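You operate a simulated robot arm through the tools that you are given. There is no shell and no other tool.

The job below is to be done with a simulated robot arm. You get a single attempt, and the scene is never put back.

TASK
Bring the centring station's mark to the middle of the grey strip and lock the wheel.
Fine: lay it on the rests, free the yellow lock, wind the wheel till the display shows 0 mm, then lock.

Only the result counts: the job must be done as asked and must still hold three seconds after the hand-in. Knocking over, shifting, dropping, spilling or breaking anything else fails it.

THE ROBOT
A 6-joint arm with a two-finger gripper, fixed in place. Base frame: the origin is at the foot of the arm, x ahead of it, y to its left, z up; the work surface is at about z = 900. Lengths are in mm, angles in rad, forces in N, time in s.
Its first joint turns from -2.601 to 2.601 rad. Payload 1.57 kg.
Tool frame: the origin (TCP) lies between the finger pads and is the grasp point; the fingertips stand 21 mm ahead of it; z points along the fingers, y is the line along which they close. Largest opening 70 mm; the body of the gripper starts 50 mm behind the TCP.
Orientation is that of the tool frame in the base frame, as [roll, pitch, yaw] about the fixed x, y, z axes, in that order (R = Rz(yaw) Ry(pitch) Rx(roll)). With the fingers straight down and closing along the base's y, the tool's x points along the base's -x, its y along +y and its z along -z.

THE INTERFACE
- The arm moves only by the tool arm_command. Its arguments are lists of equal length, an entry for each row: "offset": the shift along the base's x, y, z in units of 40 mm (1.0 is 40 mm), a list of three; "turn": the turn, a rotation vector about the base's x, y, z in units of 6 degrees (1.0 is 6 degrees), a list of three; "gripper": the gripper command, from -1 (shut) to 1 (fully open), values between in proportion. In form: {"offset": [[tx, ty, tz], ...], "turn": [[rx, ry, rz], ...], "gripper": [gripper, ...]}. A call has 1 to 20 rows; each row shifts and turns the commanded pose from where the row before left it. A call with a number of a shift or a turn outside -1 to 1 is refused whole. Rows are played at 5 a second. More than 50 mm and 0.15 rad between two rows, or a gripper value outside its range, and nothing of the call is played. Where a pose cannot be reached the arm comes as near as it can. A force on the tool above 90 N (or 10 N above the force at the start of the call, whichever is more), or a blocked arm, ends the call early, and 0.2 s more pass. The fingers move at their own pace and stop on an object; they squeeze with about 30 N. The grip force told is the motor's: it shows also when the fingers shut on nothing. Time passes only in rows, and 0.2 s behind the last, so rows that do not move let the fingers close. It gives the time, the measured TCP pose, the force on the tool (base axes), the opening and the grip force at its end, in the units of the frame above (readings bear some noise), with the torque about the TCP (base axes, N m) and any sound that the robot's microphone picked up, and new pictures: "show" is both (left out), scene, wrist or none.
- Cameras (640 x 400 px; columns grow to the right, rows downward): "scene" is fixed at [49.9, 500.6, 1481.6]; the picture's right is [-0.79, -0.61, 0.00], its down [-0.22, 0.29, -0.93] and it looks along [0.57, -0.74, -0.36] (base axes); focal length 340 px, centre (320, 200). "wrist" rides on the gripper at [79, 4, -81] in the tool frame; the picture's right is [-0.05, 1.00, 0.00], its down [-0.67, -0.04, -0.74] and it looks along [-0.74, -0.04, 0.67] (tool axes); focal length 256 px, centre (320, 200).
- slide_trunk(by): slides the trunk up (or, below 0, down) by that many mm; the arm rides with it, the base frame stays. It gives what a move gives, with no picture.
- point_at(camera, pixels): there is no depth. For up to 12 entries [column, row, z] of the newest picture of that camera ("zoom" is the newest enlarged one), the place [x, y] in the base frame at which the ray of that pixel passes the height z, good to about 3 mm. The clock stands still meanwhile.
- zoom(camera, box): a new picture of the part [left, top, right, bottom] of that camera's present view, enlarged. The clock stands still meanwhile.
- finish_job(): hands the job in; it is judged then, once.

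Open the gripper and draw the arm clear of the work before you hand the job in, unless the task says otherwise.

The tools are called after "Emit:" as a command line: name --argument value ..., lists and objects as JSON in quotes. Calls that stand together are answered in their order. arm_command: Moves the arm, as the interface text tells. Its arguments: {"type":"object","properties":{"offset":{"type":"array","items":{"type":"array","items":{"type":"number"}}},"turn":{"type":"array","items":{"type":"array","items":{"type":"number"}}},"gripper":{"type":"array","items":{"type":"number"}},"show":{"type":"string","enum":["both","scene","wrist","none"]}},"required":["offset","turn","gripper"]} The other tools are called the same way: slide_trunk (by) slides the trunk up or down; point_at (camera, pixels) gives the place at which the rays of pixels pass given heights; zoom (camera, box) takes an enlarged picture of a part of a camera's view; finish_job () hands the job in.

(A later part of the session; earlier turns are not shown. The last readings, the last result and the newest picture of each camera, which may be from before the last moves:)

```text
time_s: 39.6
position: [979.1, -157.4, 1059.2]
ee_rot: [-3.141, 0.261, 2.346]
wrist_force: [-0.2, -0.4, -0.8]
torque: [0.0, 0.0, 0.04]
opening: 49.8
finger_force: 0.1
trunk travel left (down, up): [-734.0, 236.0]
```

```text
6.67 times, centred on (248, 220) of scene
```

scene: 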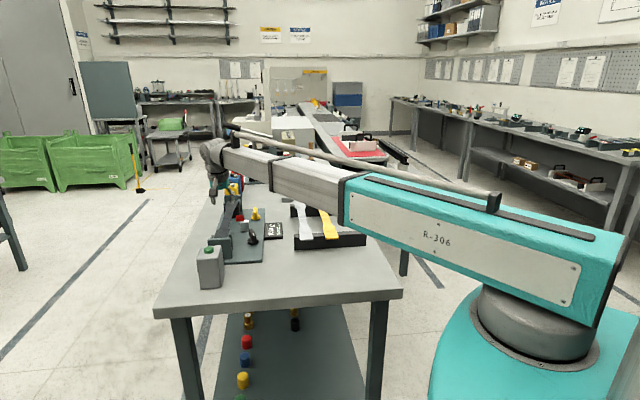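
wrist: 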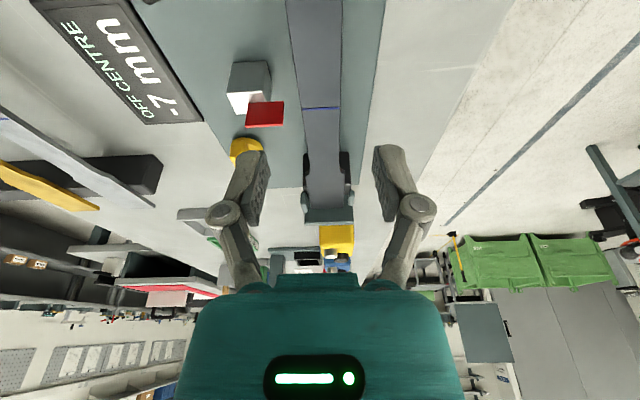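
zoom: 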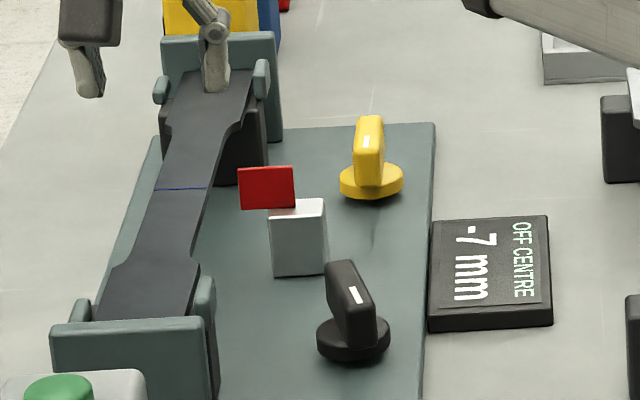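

The strip lies properly on both rests and the display reads "-7 mm". Next I'll straighten the tool and move back to view the wheel and the lock from above.

Emit:
arm_command --offset '[[-0.6, -0.2, 0], [-0.6, -0.2, 0], [-0.6, -0.2, 0], [-0.6, -0.2, 0], [-0.22, -0.18, 0], [0, 0, 0], [0, 0, 0]]' --turn '[[0.35, 0.35, 0], [0.35, 0.35, 0], [0.35, 0.35, 0], [0.35, 0.35, 0], [0.36, 0.36, 0.1], [0, 0, 0], [0, 0, 0]]' --gripper '[0.43, 0.43, 0.43, 0.43, 0.43, 0.43, 0.43]'

Emit:
zoom --camera "wrist" --box '[160, 0, 440, 280]'

Emit:
zoom --camera "scene" --box '[205, 195, 275, 250]'

```text
time_s: 41.2
position: [872.6, -196.7, 1052.5]
ee_rot: [-3.138, 0.0, 2.356]
wrist_force: [-0.8, -1.0, 0.3]
torque: [0.03, 0.0, -0.01]
opening: 50.1
finger_force: 0.1
out of reach, approached as far as the arm can: row 2, 4
trunk travel left (down, up): [-734.0, 236.0]
```

scene: 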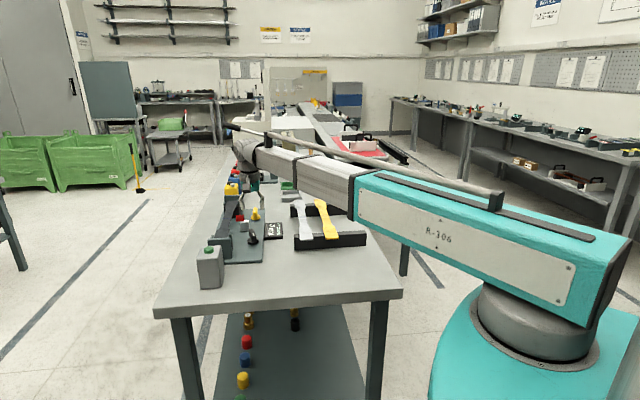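
wrist: 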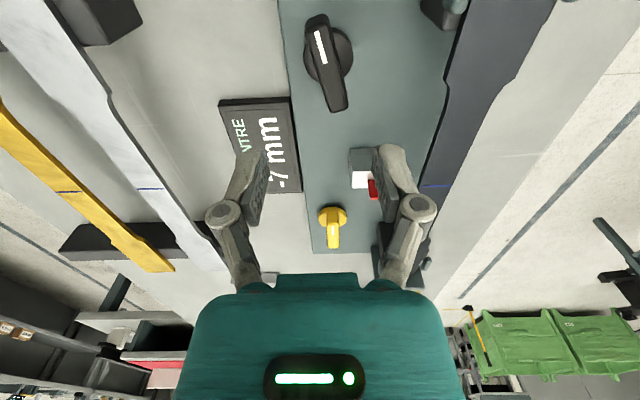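

```text
1.43 times, centred on (300, 140) of wrist
```

zoom: 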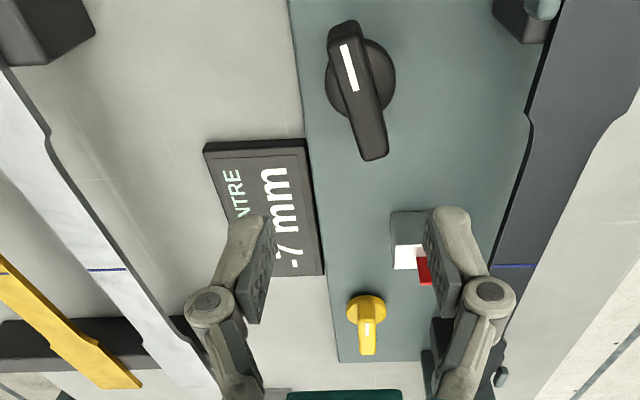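

```text
7.27 times, centred on (240, 222) of scene
```

zoom: 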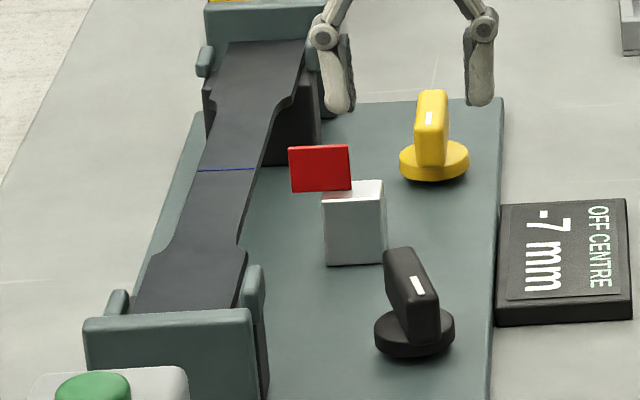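

Display reads -7 mm. I'll zoom tightly on both knobs to get their axes and bar directions.

Emit:
zoom --camera "wrist" --box '[280, 0, 380, 124]'

Emit:
zoom --camera "wrist" --box '[300, 190, 370, 260]'

Emit:
zoom --camera "scene" --box '[245, 200, 277, 225]'

```text
3.23 times, centred on (330, 62) of wrist
```

zoom: 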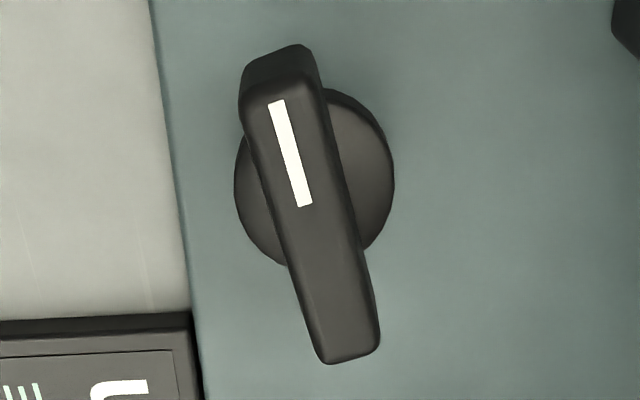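

```text
5.71 times, centred on (335, 225) of wrist
```

zoom: 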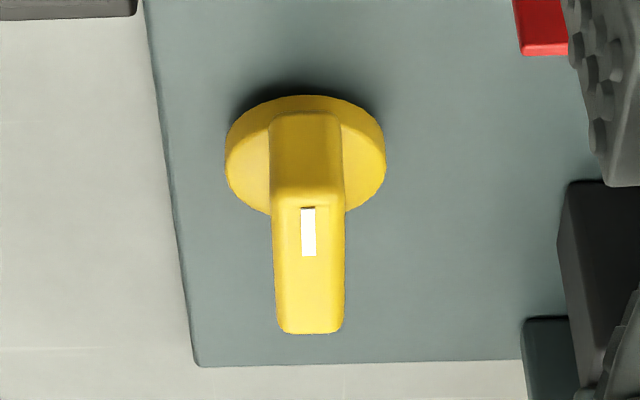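

```text
16.00 times, centred on (261, 212) of scene
```

zoom: 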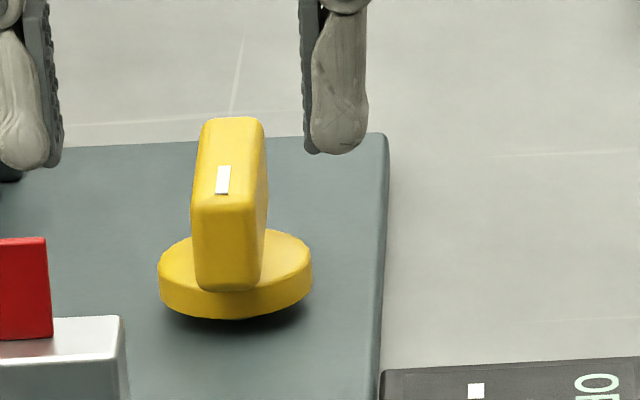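

Both knobs have a bar on a disc: the yellow bar lies along the station axis with its tick toward the near end. I'll get positions via point_at from both cameras.

Emit:
point_at --camera "zoom" --pixels '[[235, 265, 920], [235, 265, 930], [228, 205, 945], [228, 205, 955], [233, 118, 945], [233, 118, 955], [235, 305, 912]]'

Emit:
point_at --camera "wrist" --pixels '[[332.5, 217.1, 920], [332.5, 217.1, 930], [332.7, 225.9, 945], [332.7, 225.9, 955], [332.7, 248.3, 945], [332.7, 248.3, 955], [328.5, 54.9, 920], [328.5, 54.9, 930], [314.5, 26.4, 945], [339.3, 108.4, 945], [314.5, 26.4, 955], [339.3, 108.4, 955]]'

```text
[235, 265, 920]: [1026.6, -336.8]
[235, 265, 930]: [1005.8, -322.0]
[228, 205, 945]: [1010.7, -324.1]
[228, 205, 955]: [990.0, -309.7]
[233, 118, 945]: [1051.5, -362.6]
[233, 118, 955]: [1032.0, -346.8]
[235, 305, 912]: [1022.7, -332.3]
```

```text
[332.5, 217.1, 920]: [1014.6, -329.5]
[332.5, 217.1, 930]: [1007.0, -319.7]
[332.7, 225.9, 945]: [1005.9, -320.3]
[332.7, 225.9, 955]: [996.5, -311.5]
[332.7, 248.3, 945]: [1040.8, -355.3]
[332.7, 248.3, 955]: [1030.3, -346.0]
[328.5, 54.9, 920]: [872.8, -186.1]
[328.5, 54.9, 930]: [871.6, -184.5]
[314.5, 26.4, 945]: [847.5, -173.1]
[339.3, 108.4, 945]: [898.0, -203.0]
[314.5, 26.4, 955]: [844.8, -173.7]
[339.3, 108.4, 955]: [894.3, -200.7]
```

Yellow knob axis is about (1013,-329) with bar top z ≈ 953 and disc top ≈ 928; the wheel axis is about (871,-186). To reach the lock I'll tilt 42° along the bar while moving above it at a safe height.

Emit:
arm_command --offset '[[0.5014, -0.4725, 0], [0.5014, -0.4725, 0], [0.5014, -0.4725, 0], [0.5014, -0.4725, 0], [0.5014, -0.4725, 0], [0.5014, -0.4725, 0], [0.5014, -0.4725, 0], [0, 0, 0], [0, 0, 0]]' --turn '[[-0.707, -0.707, 0], [-0.707, -0.707, 0], [-0.707, -0.707, 0], [-0.707, -0.707, 0], [-0.707, -0.707, 0], [-0.707, -0.707, 0], [-0.707, -0.707, 0], [0, 0, 0], [0, 0, 0]]' --gripper '[0.43, 0.43, 0.43, 0.43, 0.43, 0.43, 0.43, 0.43, 0.43]'

Emit:
zoom --camera "scene" --box '[205, 150, 305, 250]'

```text
time_s: 43.2
position: [1013.7, -327.8, 1099.6]
ee_rot: [-3.138, 0.735, 2.355]
wrist_force: [-0.9, 0.1, -0.3]
torque: [-0.02, 0.0, 0.01]
opening: 50.1
finger_force: 0.0
out of reach, approached as far as the arm can: row 2, 3, 4, 5, 6, 7
trunk travel left (down, up): [-734.0, 236.0]
```

scene: 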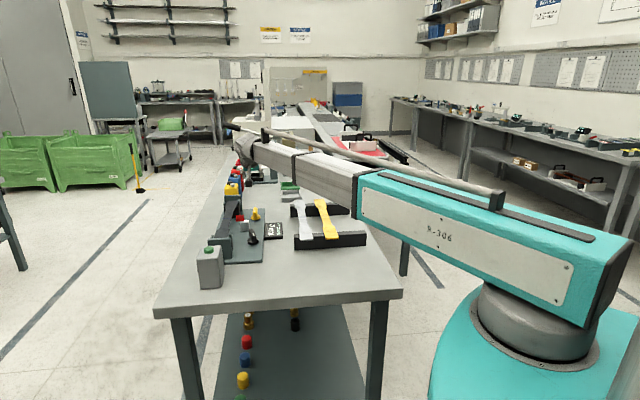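
wrist: 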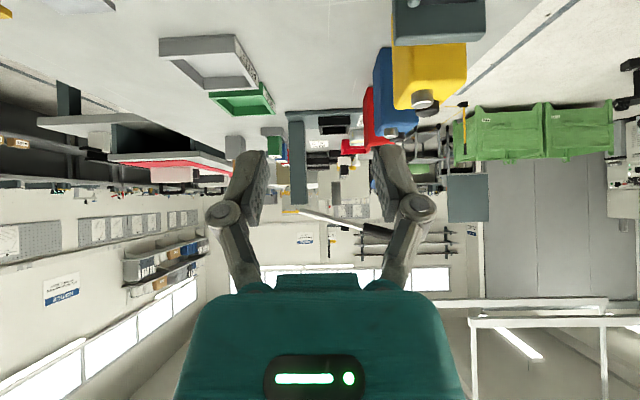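

```text
4.00 times, centred on (255, 200) of scene
```

zoom: 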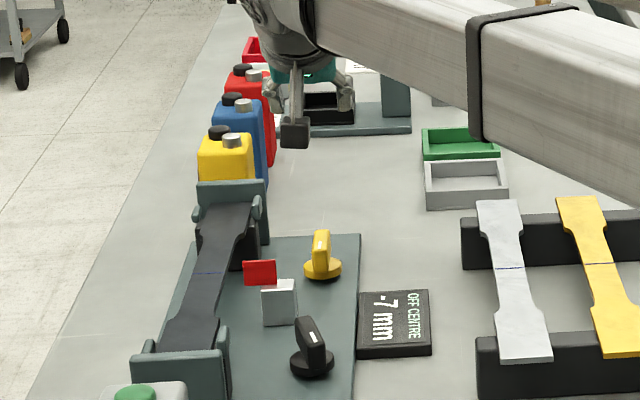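

The tool is above the lock at z = 1100. I'll lower 100 mm and check alignment to the bar.

Emit:
slide_trunk --by -100

Emit:
arm_command --offset '[[0, 0, 0]]' --turn '[[0, 0, 0]]' --gripper '[0.43]'

Emit:
zoom --camera "scene" --box '[235, 190, 285, 226]'

Emit:
zoom --camera "wrist" --box '[220, 0, 420, 240]'

```text
time_s: 44.6
position: [1014.0, -327.9, 1000.6]
ee_rot: [-3.14, 0.735, 2.357]
wrist_force: [0.2, -0.4, -0.6]
torque: [0.01, -0.03, -0.01]
opening: 49.9
finger_force: 0.1
trunk travel left (down, up): [-634.0, 336.0]
```

```text
time_s: 45.0
position: [1014.4, -328.5, 1000.0]
ee_rot: [-3.138, 0.734, 2.357]
wrist_force: [0.1, 0.1, 0.6]
torque: [-0.01, -0.02, 0.01]
opening: 49.7
finger_force: 0.1
trunk travel left (down, up): [-634.0, 336.0]
```

scene: 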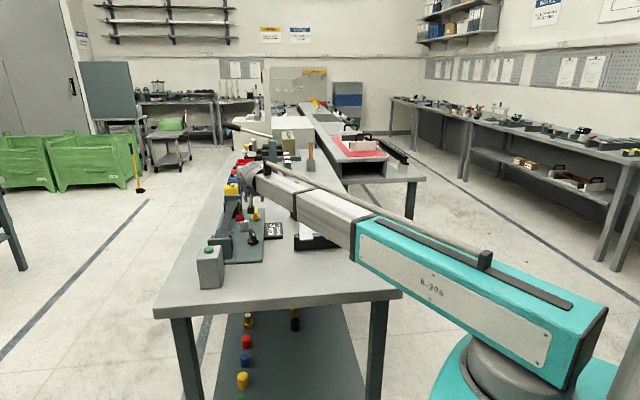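
wrist: 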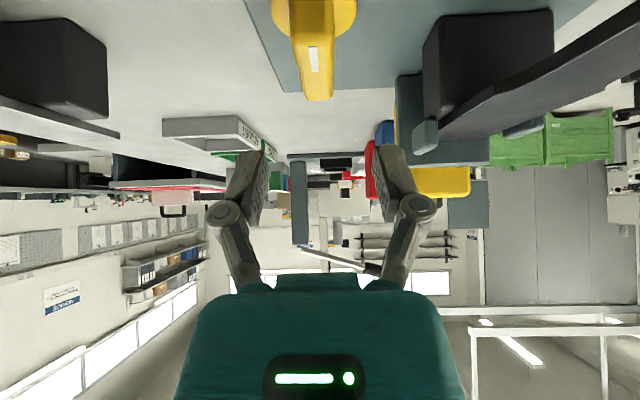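

```text
11.11 times, centred on (260, 208) of scene
```

zoom: 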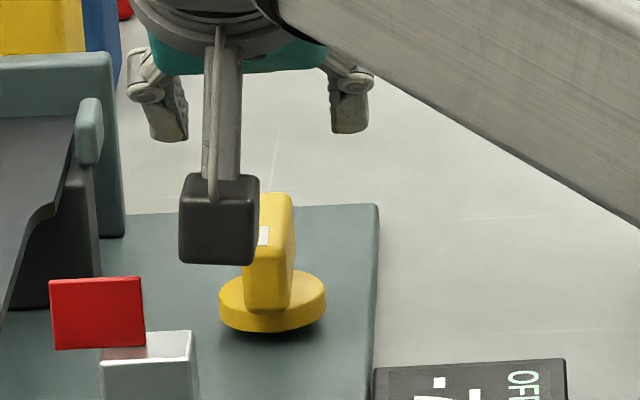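

```text
1.67 times, centred on (320, 120) of wrist
```

zoom: 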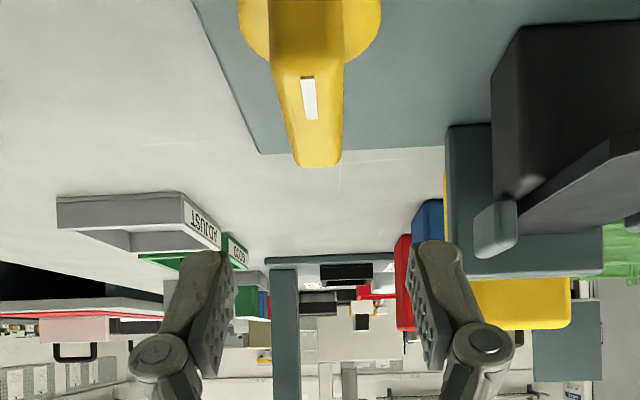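

The wrist camera box hangs low at this tilt and could near the carriage block, so I'll reduce the tilt to 36°; the bar is well centred between the fingers. Then I'll lower in steps.

Emit:
arm_command --offset '[[0, 0, 0], [0, 0, 0], [0, 0, 0]]' --turn '[[0.354, 0.354, 0], [0.354, 0.354, 0], [0, 0, 0]]' --gripper '[0.43, 0.43, 0.43]' --show "none"

Emit:
slide_trunk --by -15

Emit:
zoom --camera "scene" --box '[235, 190, 285, 226]'

```text
time_s: 45.8
position: [1014.2, -328.3, 988.5]
ee_rot: [-3.138, 0.631, 2.357]
wrist_force: [-0.9, 0.4, -0.1]
torque: [-0.01, -0.01, 0.05]
opening: 50.4
finger_force: 0.1
out of reach, approached as far as the arm can: row 1, 2
trunk travel left (down, up): [-634.0, 336.0]
```

```text
time_s: 46.4
position: [1014.0, -328.1, 973.4]
ee_rot: [-3.137, 0.631, 2.356]
wrist_force: [0.1, 0.1, 0.4]
torque: [0.04, -0.02, 0.02]
opening: 50.0
finger_force: 0.1
trunk travel left (down, up): [-619.0, 351.0]
```

```text
11.11 times, centred on (260, 208) of scene
```

zoom: 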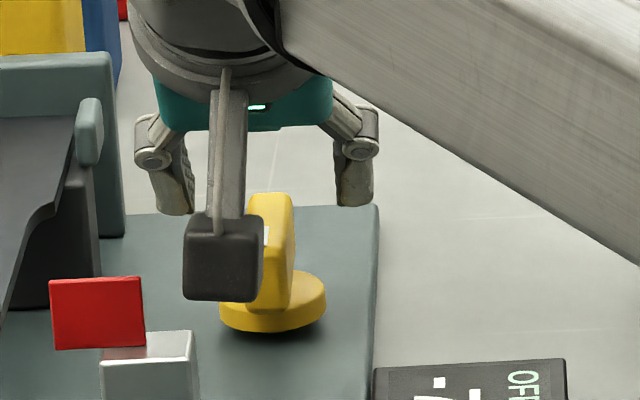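

The camera box will pass just in front of the carriage block with small clearance. I'll lower 8 mm twice, checking force.

Emit:
slide_trunk --by -8

Emit:
slide_trunk --by -7

Emit:
zoom --camera "scene" --box '[235, 190, 285, 226]'

Emit:
zoom --camera "wrist" --box '[200, 60, 440, 280]'

```text
time_s: 47.0
position: [1013.8, -327.6, 965.8]
ee_rot: [-3.139, 0.63, 2.356]
wrist_force: [0.9, -0.2, 0.6]
torque: [0.0, -0.02, -0.01]
opening: 49.9
finger_force: 0.0
trunk travel left (down, up): [-611.0, 359.0]
```

```text
time_s: 47.5
position: [1013.5, -327.6, 958.7]
ee_rot: [-3.138, 0.629, 2.354]
wrist_force: [0.3, -0.4, 1.1]
torque: [0.02, -0.01, 0.0]
opening: 50.0
finger_force: 0.1
trunk travel left (down, up): [-604.0, 366.0]
```

```text
11.11 times, centred on (260, 208) of scene
```

zoom: 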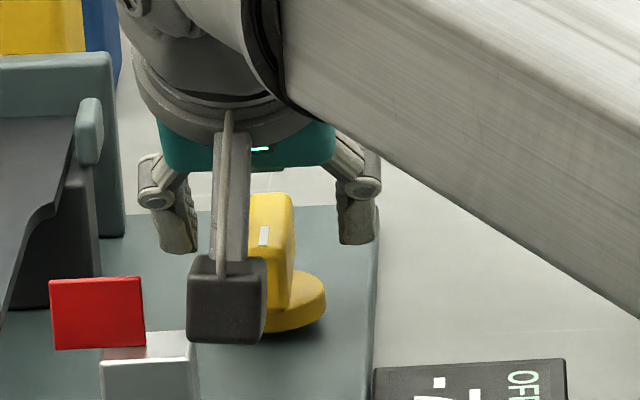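

```text
1.82 times, centred on (320, 170) of wrist
```

zoom: 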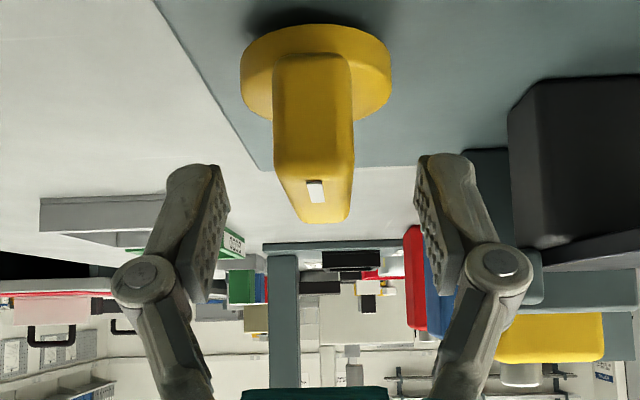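

The bar is centred between the open fingers, with TCP just above its top. I'll lower 4 mm more and close on the bar.

Emit:
slide_trunk --by -4

Emit:
arm_command --offset '[[0, 0, 0], [0, 0, 0], [0, 0, 0], [0, 0, 0], [0, 0, 0]]' --turn '[[0, 0, 0], [0, 0, 0], [0, 0, 0], [0, 0, 0], [0, 0, 0]]' --gripper '[0, -0.3, -0.6, -1, -1]'

Emit:
zoom --camera "wrist" --box '[240, 60, 400, 220]'

Emit:
zoom --camera "scene" --box '[235, 190, 285, 226]'

```text
time_s: 48.1
position: [1014.5, -327.7, 955.0]
ee_rot: [-3.137, 0.628, 2.356]
wrist_force: [-0.3, 0.0, -0.8]
torque: [0.02, -0.01, 0.01]
opening: 49.9
finger_force: 0.1
trunk travel left (down, up): [-600.0, 370.0]
```

```text
time_s: 49.3
position: [1014.1, -327.4, 954.6]
ee_rot: [-3.139, 0.63, 2.356]
wrist_force: [0.3, -0.3, -0.6]
torque: [0.05, 0.01, 0.0]
opening: 16.0
finger_force: 32.2
trunk travel left (down, up): [-600.0, 370.0]
```

scene: 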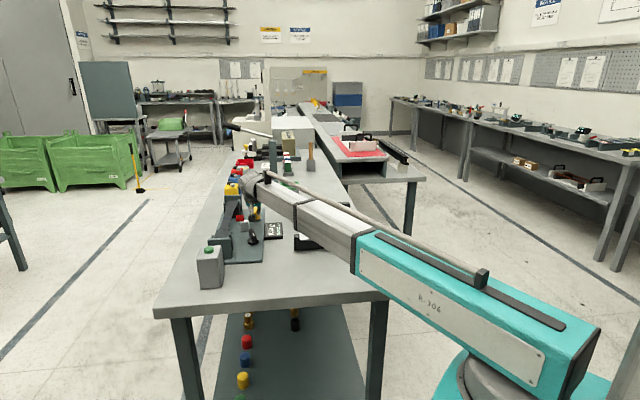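
wrist: 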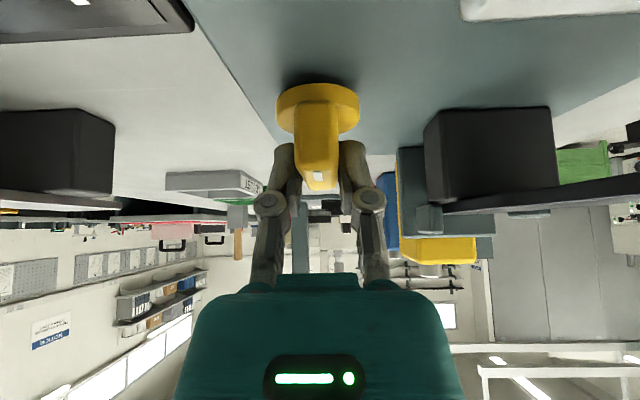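

```text
2.50 times, centred on (320, 140) of wrist
```

zoom: 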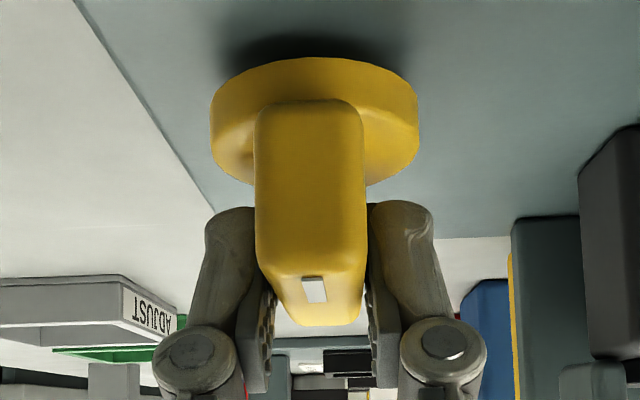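

```text
11.11 times, centred on (260, 208) of scene
```

zoom: 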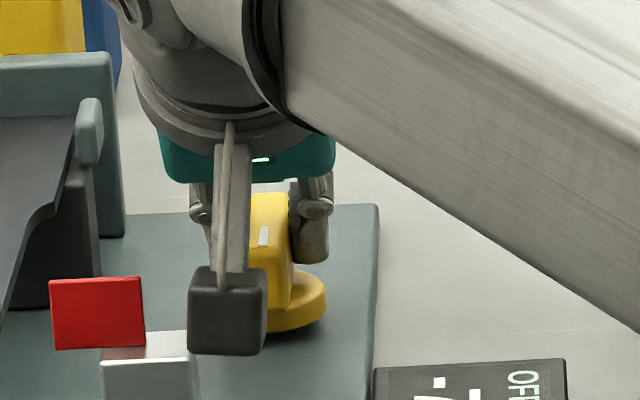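

The bar is gripped at 16 mm with no side load. I'll try a small counter-clockwise turn of 6° and read the torque.

Emit:
arm_command --offset '[[0, 0, 0], [0, 0, 0], [0, 0, 0]]' --turn '[[0, 0, 0.5], [0, 0, 0.5], [0, 0, 0]]' --gripper '[-1, -1, -1]'

Emit:
zoom --camera "wrist" --box '[240, 60, 400, 220]'

```text
time_s: 50.1
position: [1013.4, -326.8, 954.0]
ee_rot: [-3.14, 0.63, 2.461]
wrist_force: [4.4, 0.0, 4.0]
torque: [0.66, 0.55, -0.01]
opening: 15.8
finger_force: 32.6
trunk travel left (down, up): [-600.0, 370.0]
```

scene: 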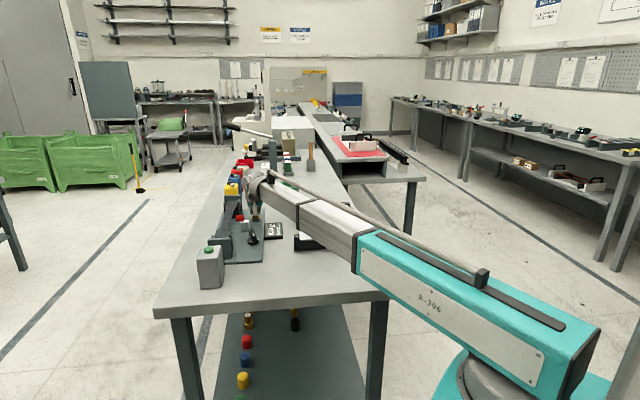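
wrist: 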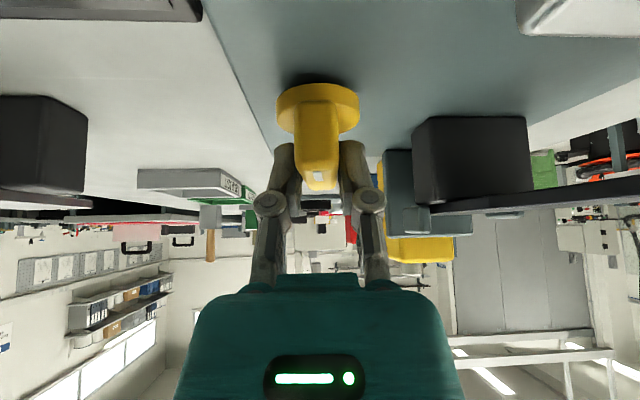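

```text
2.50 times, centred on (320, 140) of wrist
```

zoom: 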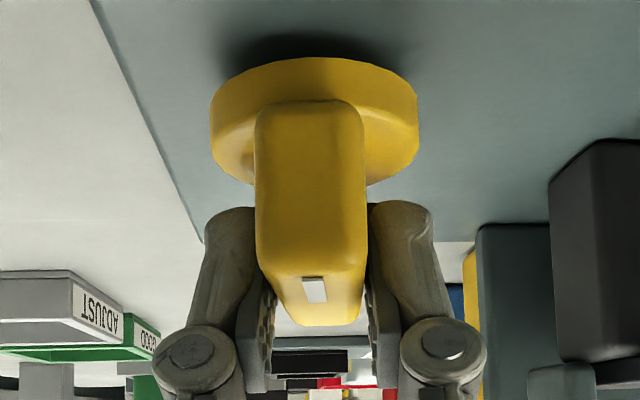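

The knob turned 6° with the gripper with no stop. I'll continue counter-clockwise by 24°.

Emit:
arm_command --offset '[[0, 0, 0], [0, 0, 0], [0, 0, 0], [0, 0, 0], [0, 0, 0], [0, 0, 0], [0, 0, 0]]' --turn '[[0, 0, 0.7], [0, 0, 0.7], [0, 0, 0.7], [0, 0, 0.7], [0, 0, 0.7], [0, 0, 0.5], [0, 0, 0]]' --gripper '[-1, -1, -1, -1, -1, -1, -1]'

Emit:
zoom --camera "wrist" --box '[240, 60, 400, 220]'

Emit:
zoom --camera "scene" --box '[215, 185, 295, 245]'

```text
time_s: 51.7
position: [1014.1, -328.6, 954.1]
ee_rot: [-3.14, 0.63, 2.881]
wrist_force: [2.1, -2.3, 3.1]
torque: [0.05, 0.35, -0.01]
opening: 15.9
finger_force: 31.8
trunk travel left (down, up): [-600.0, 370.0]
```

scene: 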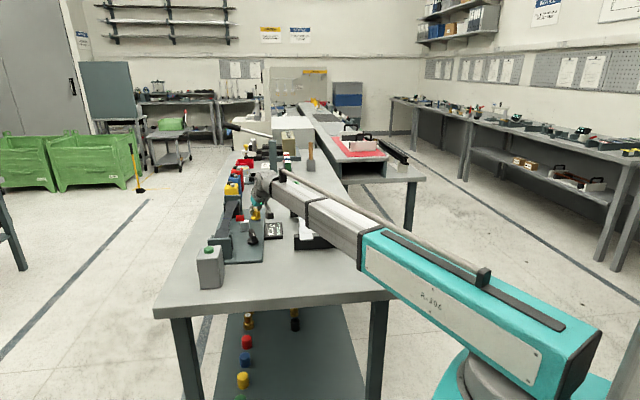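
wrist: 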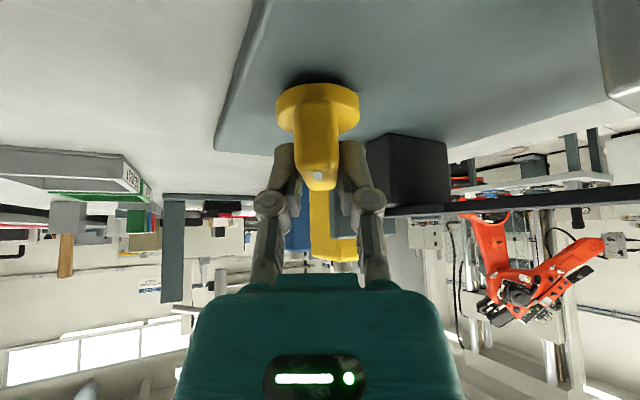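

```text
2.50 times, centred on (320, 140) of wrist
```

zoom: 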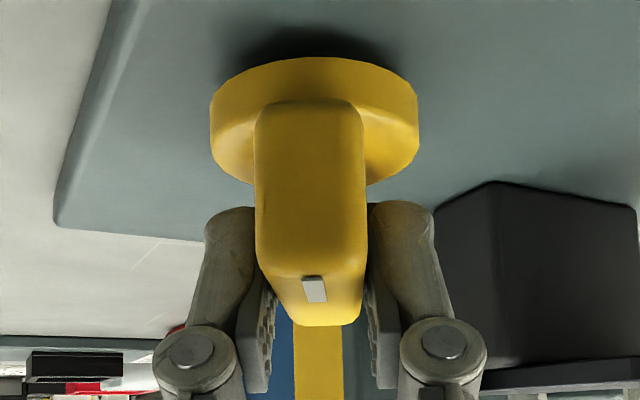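

```text
6.67 times, centred on (255, 215) of scene
```

zoom: 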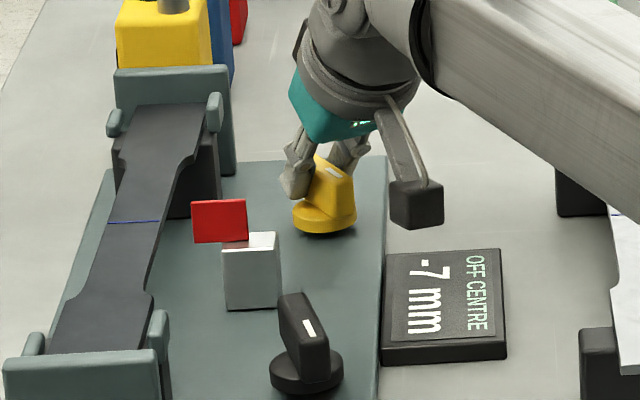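

Thirty degrees turned without resistance and the display still reads -7 mm. I'll go on another 24°.

Emit:
arm_command --offset '[[0, 0, 0], [0, 0, 0], [0, 0, 0], [0, 0, 0], [0, 0, 0], [0, 0, 0], [0, 0, 0]]' --turn '[[0, 0, 0.7], [0, 0, 0.7], [0, 0, 0.7], [0, 0, 0.7], [0, 0, 0.7], [0, 0, 0.5], [0, 0, 0]]' --gripper '[-1, -1, -1, -1, -1, -1, -1]'

Emit:
zoom --camera "scene" --box '[215, 185, 295, 245]'

Emit:
zoom --camera "wrist" --box '[240, 60, 400, 220]'

```text
time_s: 53.3
position: [1014.3, -328.9, 955.0]
ee_rot: [-3.14, 0.63, -2.984]
wrist_force: [3.2, -6.2, 4.5]
torque: [-0.17, 0.43, 0.0]
opening: 16.1
finger_force: 31.7
trunk travel left (down, up): [-600.0, 370.0]
```

scene: 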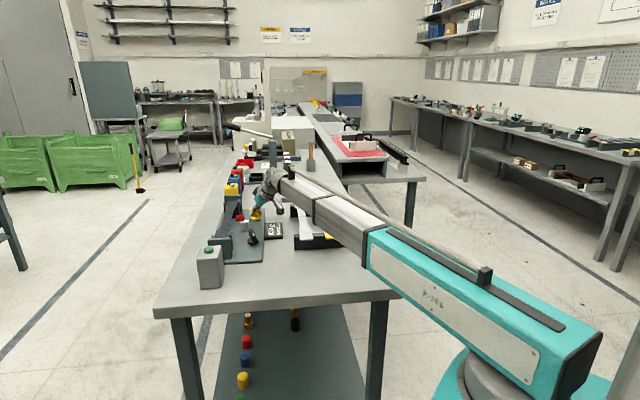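
wrist: 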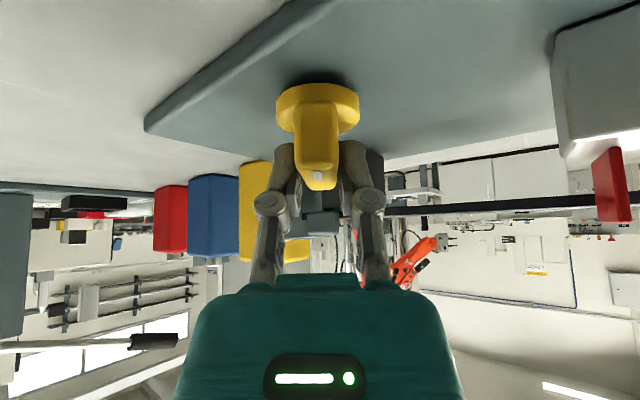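

```text
6.67 times, centred on (255, 215) of scene
```

zoom: 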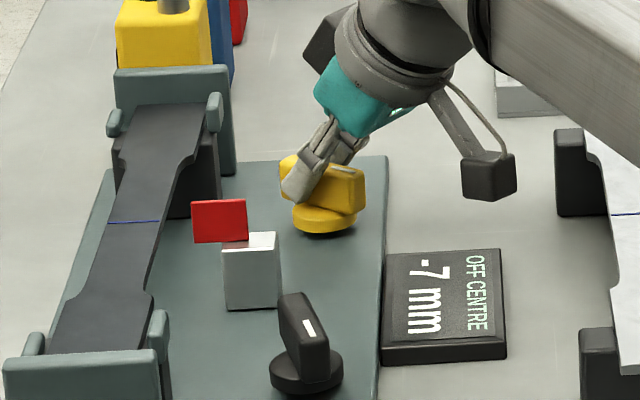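

```text
2.50 times, centred on (320, 140) of wrist
```

zoom: 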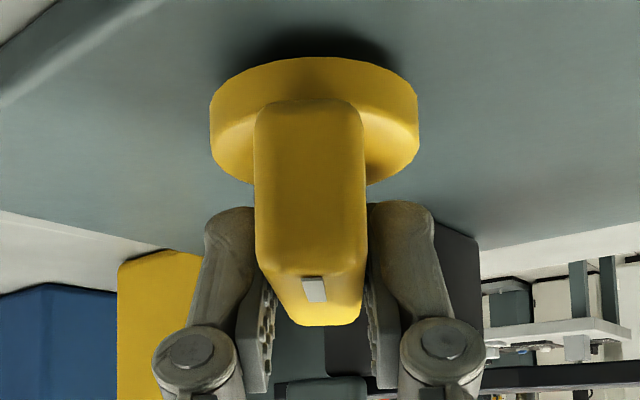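

The knob is 54° round and the wrist reach is nearly used up at this tilt. I'll release, raise, and check whether it stays there.

Emit:
arm_command --offset '[[0, 0, 0], [0, 0, 0], [0, 0, 0], [0, 0, 0]]' --turn '[[0, 0, 0], [0, 0, 0], [0, 0, 0], [0, 0, 0]]' --gripper '[-0.3, 0, 0.4, 0.43]' --show "none"

Emit:
slide_trunk --by 60

Emit:
zoom --camera "scene" --box '[215, 185, 295, 245]'

Emit:
zoom --camera "wrist" --box '[200, 0, 440, 220]'

```text
time_s: 54.3
position: [1014.5, -326.9, 953.5]
ee_rot: [-3.136, 0.629, -2.984]
wrist_force: [0.3, -0.4, -0.7]
torque: [0.02, 0.02, 0.03]
opening: 50.1
finger_force: 0.1
trunk travel left (down, up): [-600.0, 370.0]
```

```text
time_s: 55.3
position: [1014.1, -327.8, 1013.8]
ee_rot: [3.141, 0.629, -2.986]
wrist_force: [0.3, -0.4, 0.2]
torque: [0.01, 0.0, 0.0]
opening: 50.3
finger_force: 0.1
trunk travel left (down, up): [-660.0, 310.0]
```

```text
6.67 times, centred on (255, 215) of scene
```

zoom: 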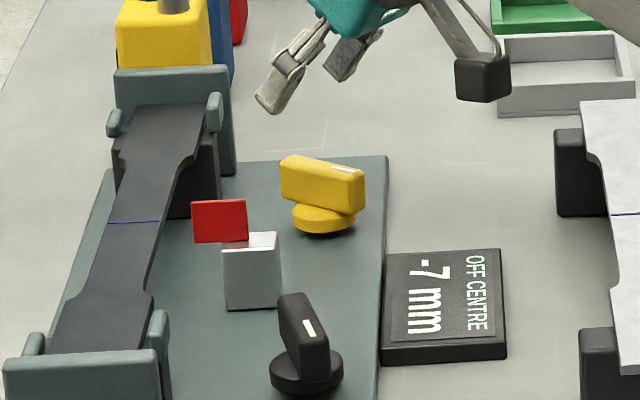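

```text
1.82 times, centred on (320, 110) of wrist
```

zoom: 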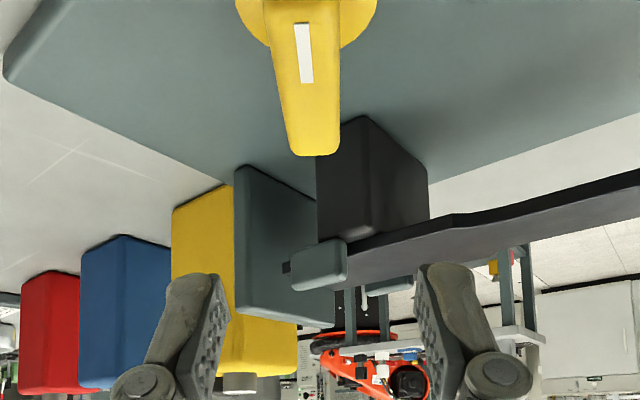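

The lock bar stays at 54°. I'll finish its turn by pushing with closed fingers: first rotate the tool to the radial azimuth, close, and move to the +y side of the bar's tick end.

Emit:
arm_command --offset '[[-0.13, 0.115, 0], [-0.13, 0.115, 0], [-0.13, 0.115, 0], [-0.13, 0.115, 0], [-0.13, 0.115, 0], [-0.13, 0.115, 0], [0, 0, 0]]' --turn '[[0, 0, -0.75], [0, 0, -0.75], [0, 0, -0.75], [0, 0, -0.75], [0, 0, -0.75], [0, 0, -0.75], [0, 0, 0]]' --gripper '[0, -0.5, -1, -1, -1, -1, -1]'

Emit:
slide_trunk --by -30

Emit:
zoom --camera "scene" --box '[225, 185, 285, 230]'

Emit:
zoom --camera "wrist" --box '[200, 0, 440, 220]'

```text
time_s: 56.9
position: [983.0, -299.9, 1014.2]
ee_rot: [-3.138, 0.63, 2.828]
wrist_force: [0.3, -0.2, 0.7]
torque: [0.03, -0.01, 0.02]
opening: 0.1
finger_force: 29.1
trunk travel left (down, up): [-660.0, 310.0]
```

scene: 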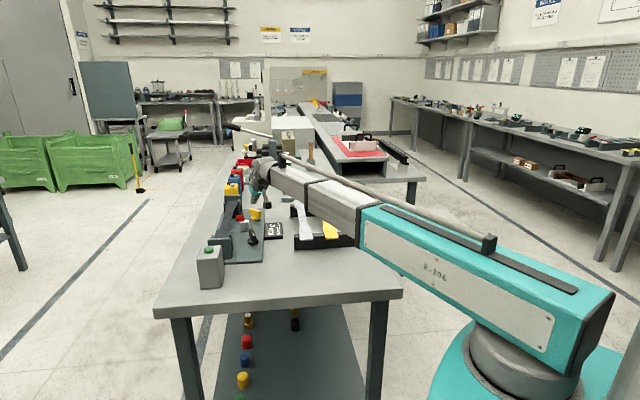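
wrist: 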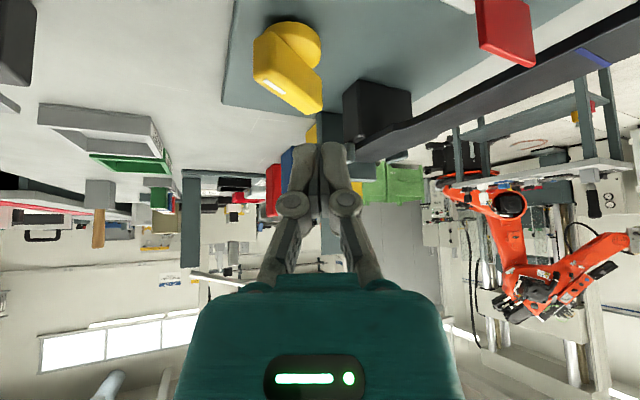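

```text
time_s: 57.6
position: [982.4, -300.3, 985.0]
ee_rot: [-3.136, 0.629, 2.825]
wrist_force: [0.7, -1.0, -0.6]
torque: [-0.03, -0.02, -0.04]
opening: 0.0
finger_force: 28.1
trunk travel left (down, up): [-630.0, 340.0]
```

```text
8.89 times, centred on (255, 208) of scene
```

zoom: 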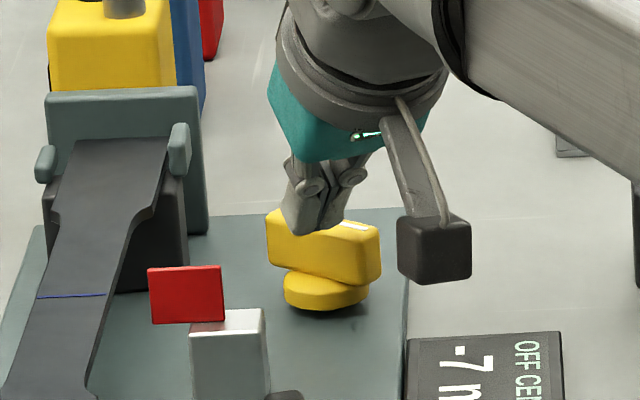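

```text
1.82 times, centred on (320, 110) of wrist
```

zoom: 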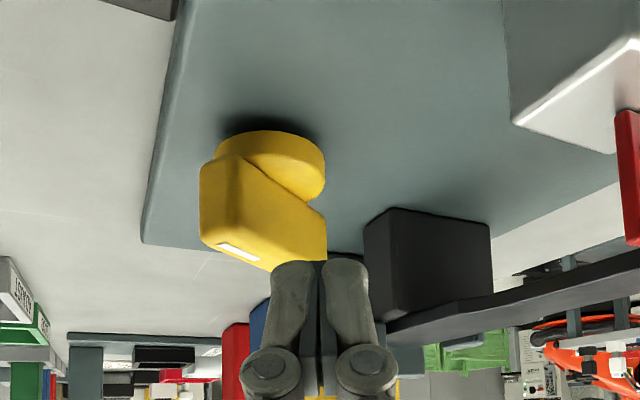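

The closed fingertips will come down beside the +y face of the bar with about 10 mm clearance. I'll lower 27 mm in two steps, watching force.

Emit:
slide_trunk --by -15

Emit:
slide_trunk --by -12

Emit:
zoom --camera "scene" --box '[225, 185, 285, 230]'

Emit:
zoom --camera "wrist" --box '[200, 0, 440, 220]'

```text
time_s: 58.2
position: [982.5, -301.5, 968.7]
ee_rot: [-3.139, 0.632, 2.828]
wrist_force: [0.6, 1.1, -0.5]
torque: [0.02, 0.01, -0.01]
opening: 0.0
finger_force: 28.4
trunk travel left (down, up): [-615.0, 355.0]
```

```text
time_s: 58.9
position: [981.9, -300.6, 957.4]
ee_rot: [-3.137, 0.63, 2.828]
wrist_force: [-0.2, -0.6, 0.5]
torque: [-0.01, -0.02, -0.01]
opening: 0.0
finger_force: 28.5
trunk travel left (down, up): [-603.0, 367.0]
```

```text
8.89 times, centred on (255, 208) of scene
```

zoom: 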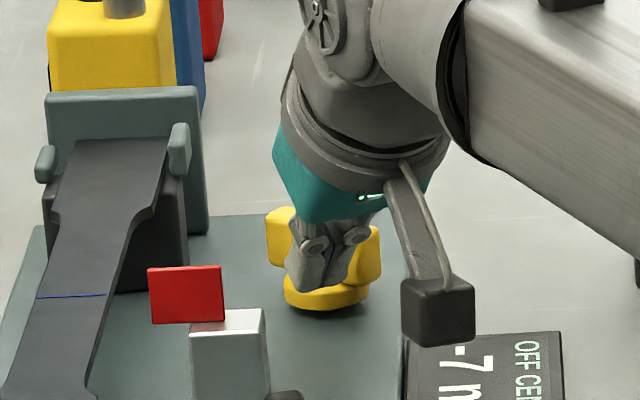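

```text
1.82 times, centred on (320, 110) of wrist
```

zoom: 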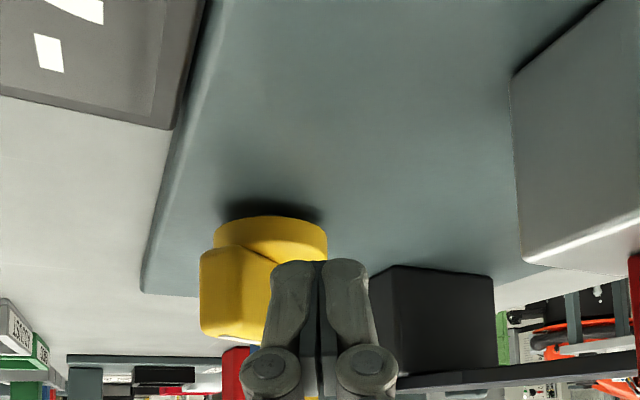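

The fingers are down beside the bar with no contact. I'll push in -y in small steps, first 12 mm.

Emit:
arm_command --offset '[[0, -0.075, 0], [0, -0.075, 0], [0, -0.075, 0], [0, -0.075, 0], [0, 0, 0]]' --turn '[[0, 0, 0], [0, 0, 0], [0, 0, 0], [0, 0, 0], [0, 0, 0]]' --gripper '[-1, -1, -1, -1, -1]'

Emit:
zoom --camera "scene" --box '[225, 185, 285, 230]'

Emit:
zoom --camera "wrist" --box '[200, 0, 440, 220]'

```text
time_s: 60.0
position: [982.1, -312.1, 956.9]
ee_rot: [-3.138, 0.632, 2.826]
wrist_force: [-1.5, 1.1, 0.3]
torque: [0.01, -0.01, -0.01]
opening: 0.1
finger_force: 28.5
trunk travel left (down, up): [-603.0, 367.0]
```

scene: 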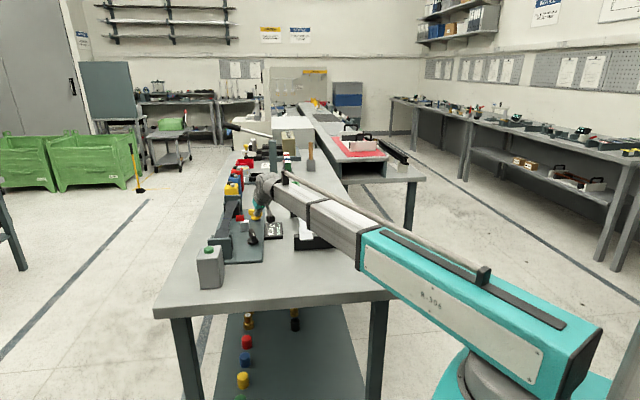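
wrist: 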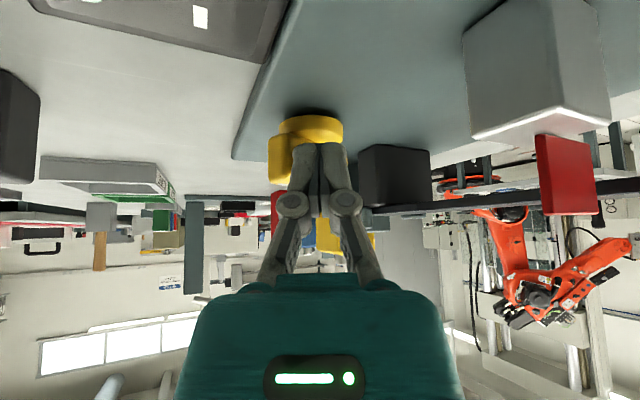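

```text
8.89 times, centred on (255, 208) of scene
```

zoom: 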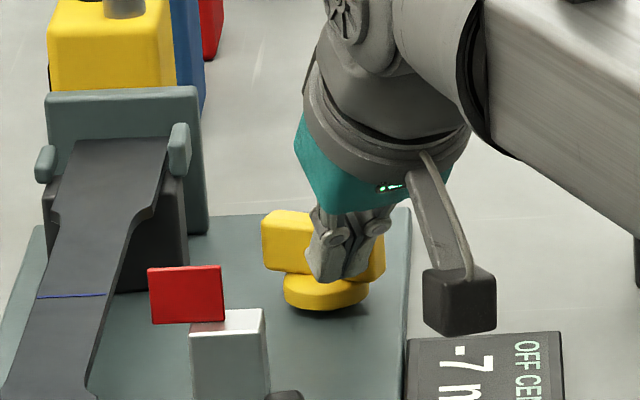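

```text
1.82 times, centred on (320, 110) of wrist
```

zoom: 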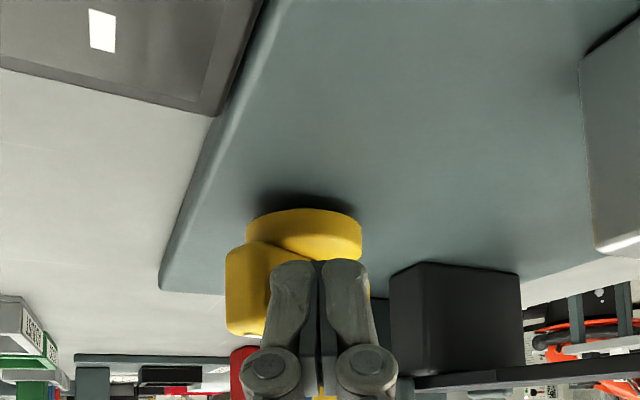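

The bar is turning with almost no force. I'll push another 7 mm.

Emit:
arm_command --offset '[[0, -0.06, 0], [0, -0.06, 0], [0, -0.06, 0], [0, 0, 0]]' --turn '[[0, 0, 0], [0, 0, 0], [0, 0, 0], [0, 0, 0]]' --gripper '[-1, -1, -1, -1]' --show "wrist"

Emit:
zoom --camera "scene" --box '[225, 185, 285, 230]'

```text
time_s: 61.0
position: [984.0, -320.7, 957.2]
ee_rot: [-3.14, 0.63, 2.827]
wrist_force: [-0.2, -0.1, -0.2]
torque: [0.0, 0.0, -0.03]
opening: 0.2
finger_force: 29.0
trunk travel left (down, up): [-603.0, 367.0]
```

wrist: 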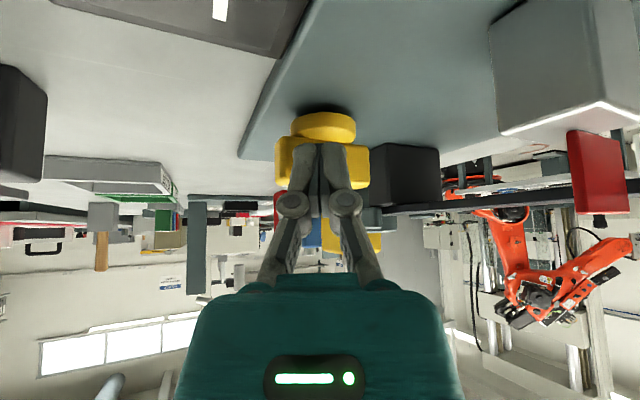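

```text
8.89 times, centred on (255, 208) of scene
```

zoom: 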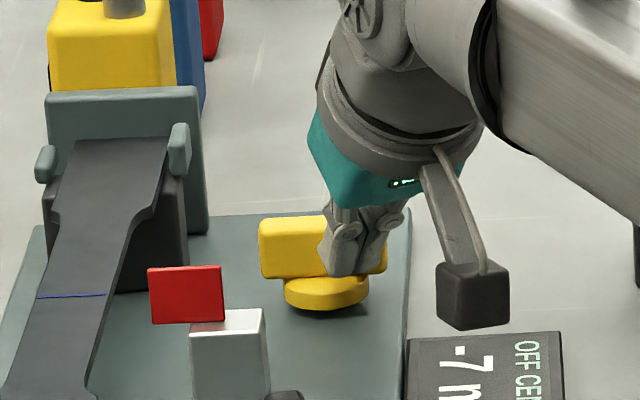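

The bar now looks nearly square to the station axis. I'll push 4 mm more to see whether there's an end stop.

Emit:
arm_command --offset '[[0, -0.05, 0], [0, -0.05, 0], [0, 0, 0]]' --turn '[[0, 0, 0], [0, 0, 0], [0, 0, 0]]' --gripper '[-1, -1, -1]' --show "wrist"

Emit:
zoom --camera "scene" --box '[225, 185, 285, 230]'

```text
time_s: 61.9
position: [982.2, -322.2, 958.0]
ee_rot: [-3.141, 0.627, 2.827]
wrist_force: [-4.0, 8.4, -2.0]
torque: [0.12, 0.04, 0.07]
opening: 0.2
finger_force: 29.4
trunk travel left (down, up): [-603.0, 367.0]
```

wrist: 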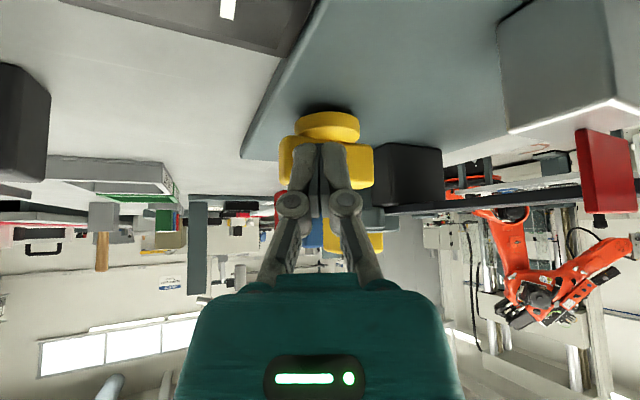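

```text
8.89 times, centred on (255, 208) of scene
```

zoom: 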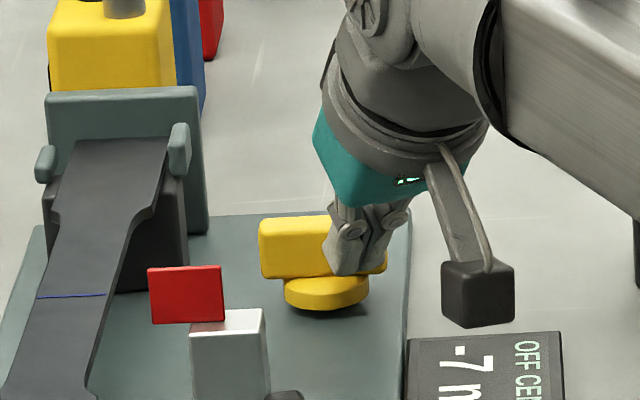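

An 8–9 N reaction shows the end stop: the lock is fully over (about 90°). I'll back off +y and raise clear.

Emit:
arm_command --offset '[[0, 0.1, 0], [0, 0.15, 0], [0, 0, 0]]' --turn '[[0, 0, 0], [0, 0, 0], [0, 0, 0]]' --gripper '[-1, -1, -1]' --show "none"

Emit:
slide_trunk --by 100

Emit:
zoom --camera "scene" --box '[205, 185, 295, 245]'

```text
time_s: 62.6
position: [981.9, -313.1, 957.8]
ee_rot: [-3.138, 0.631, 2.827]
wrist_force: [-1.3, 0.4, -0.2]
torque: [0.0, 0.0, 0.0]
opening: 0.0
finger_force: 28.3
trunk travel left (down, up): [-603.0, 367.0]
```

```text
time_s: 64.0
position: [982.2, -313.3, 1056.0]
ee_rot: [-3.135, 0.63, 2.828]
wrist_force: [-0.2, 0.3, -0.1]
torque: [-0.01, 0.02, 0.05]
opening: 0.5
finger_force: 28.6
trunk travel left (down, up): [-703.0, 267.0]
```

```text
6.67 times, centred on (250, 215) of scene
```

zoom: 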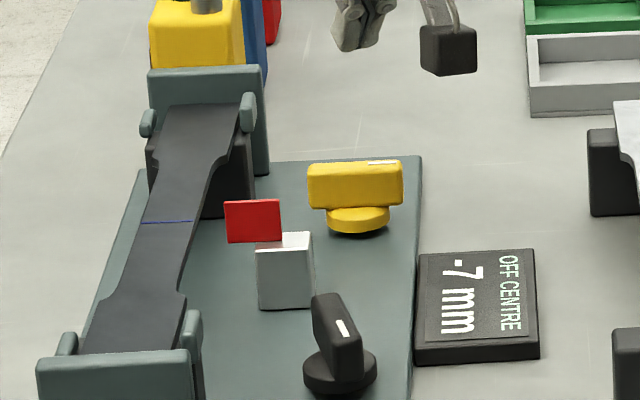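

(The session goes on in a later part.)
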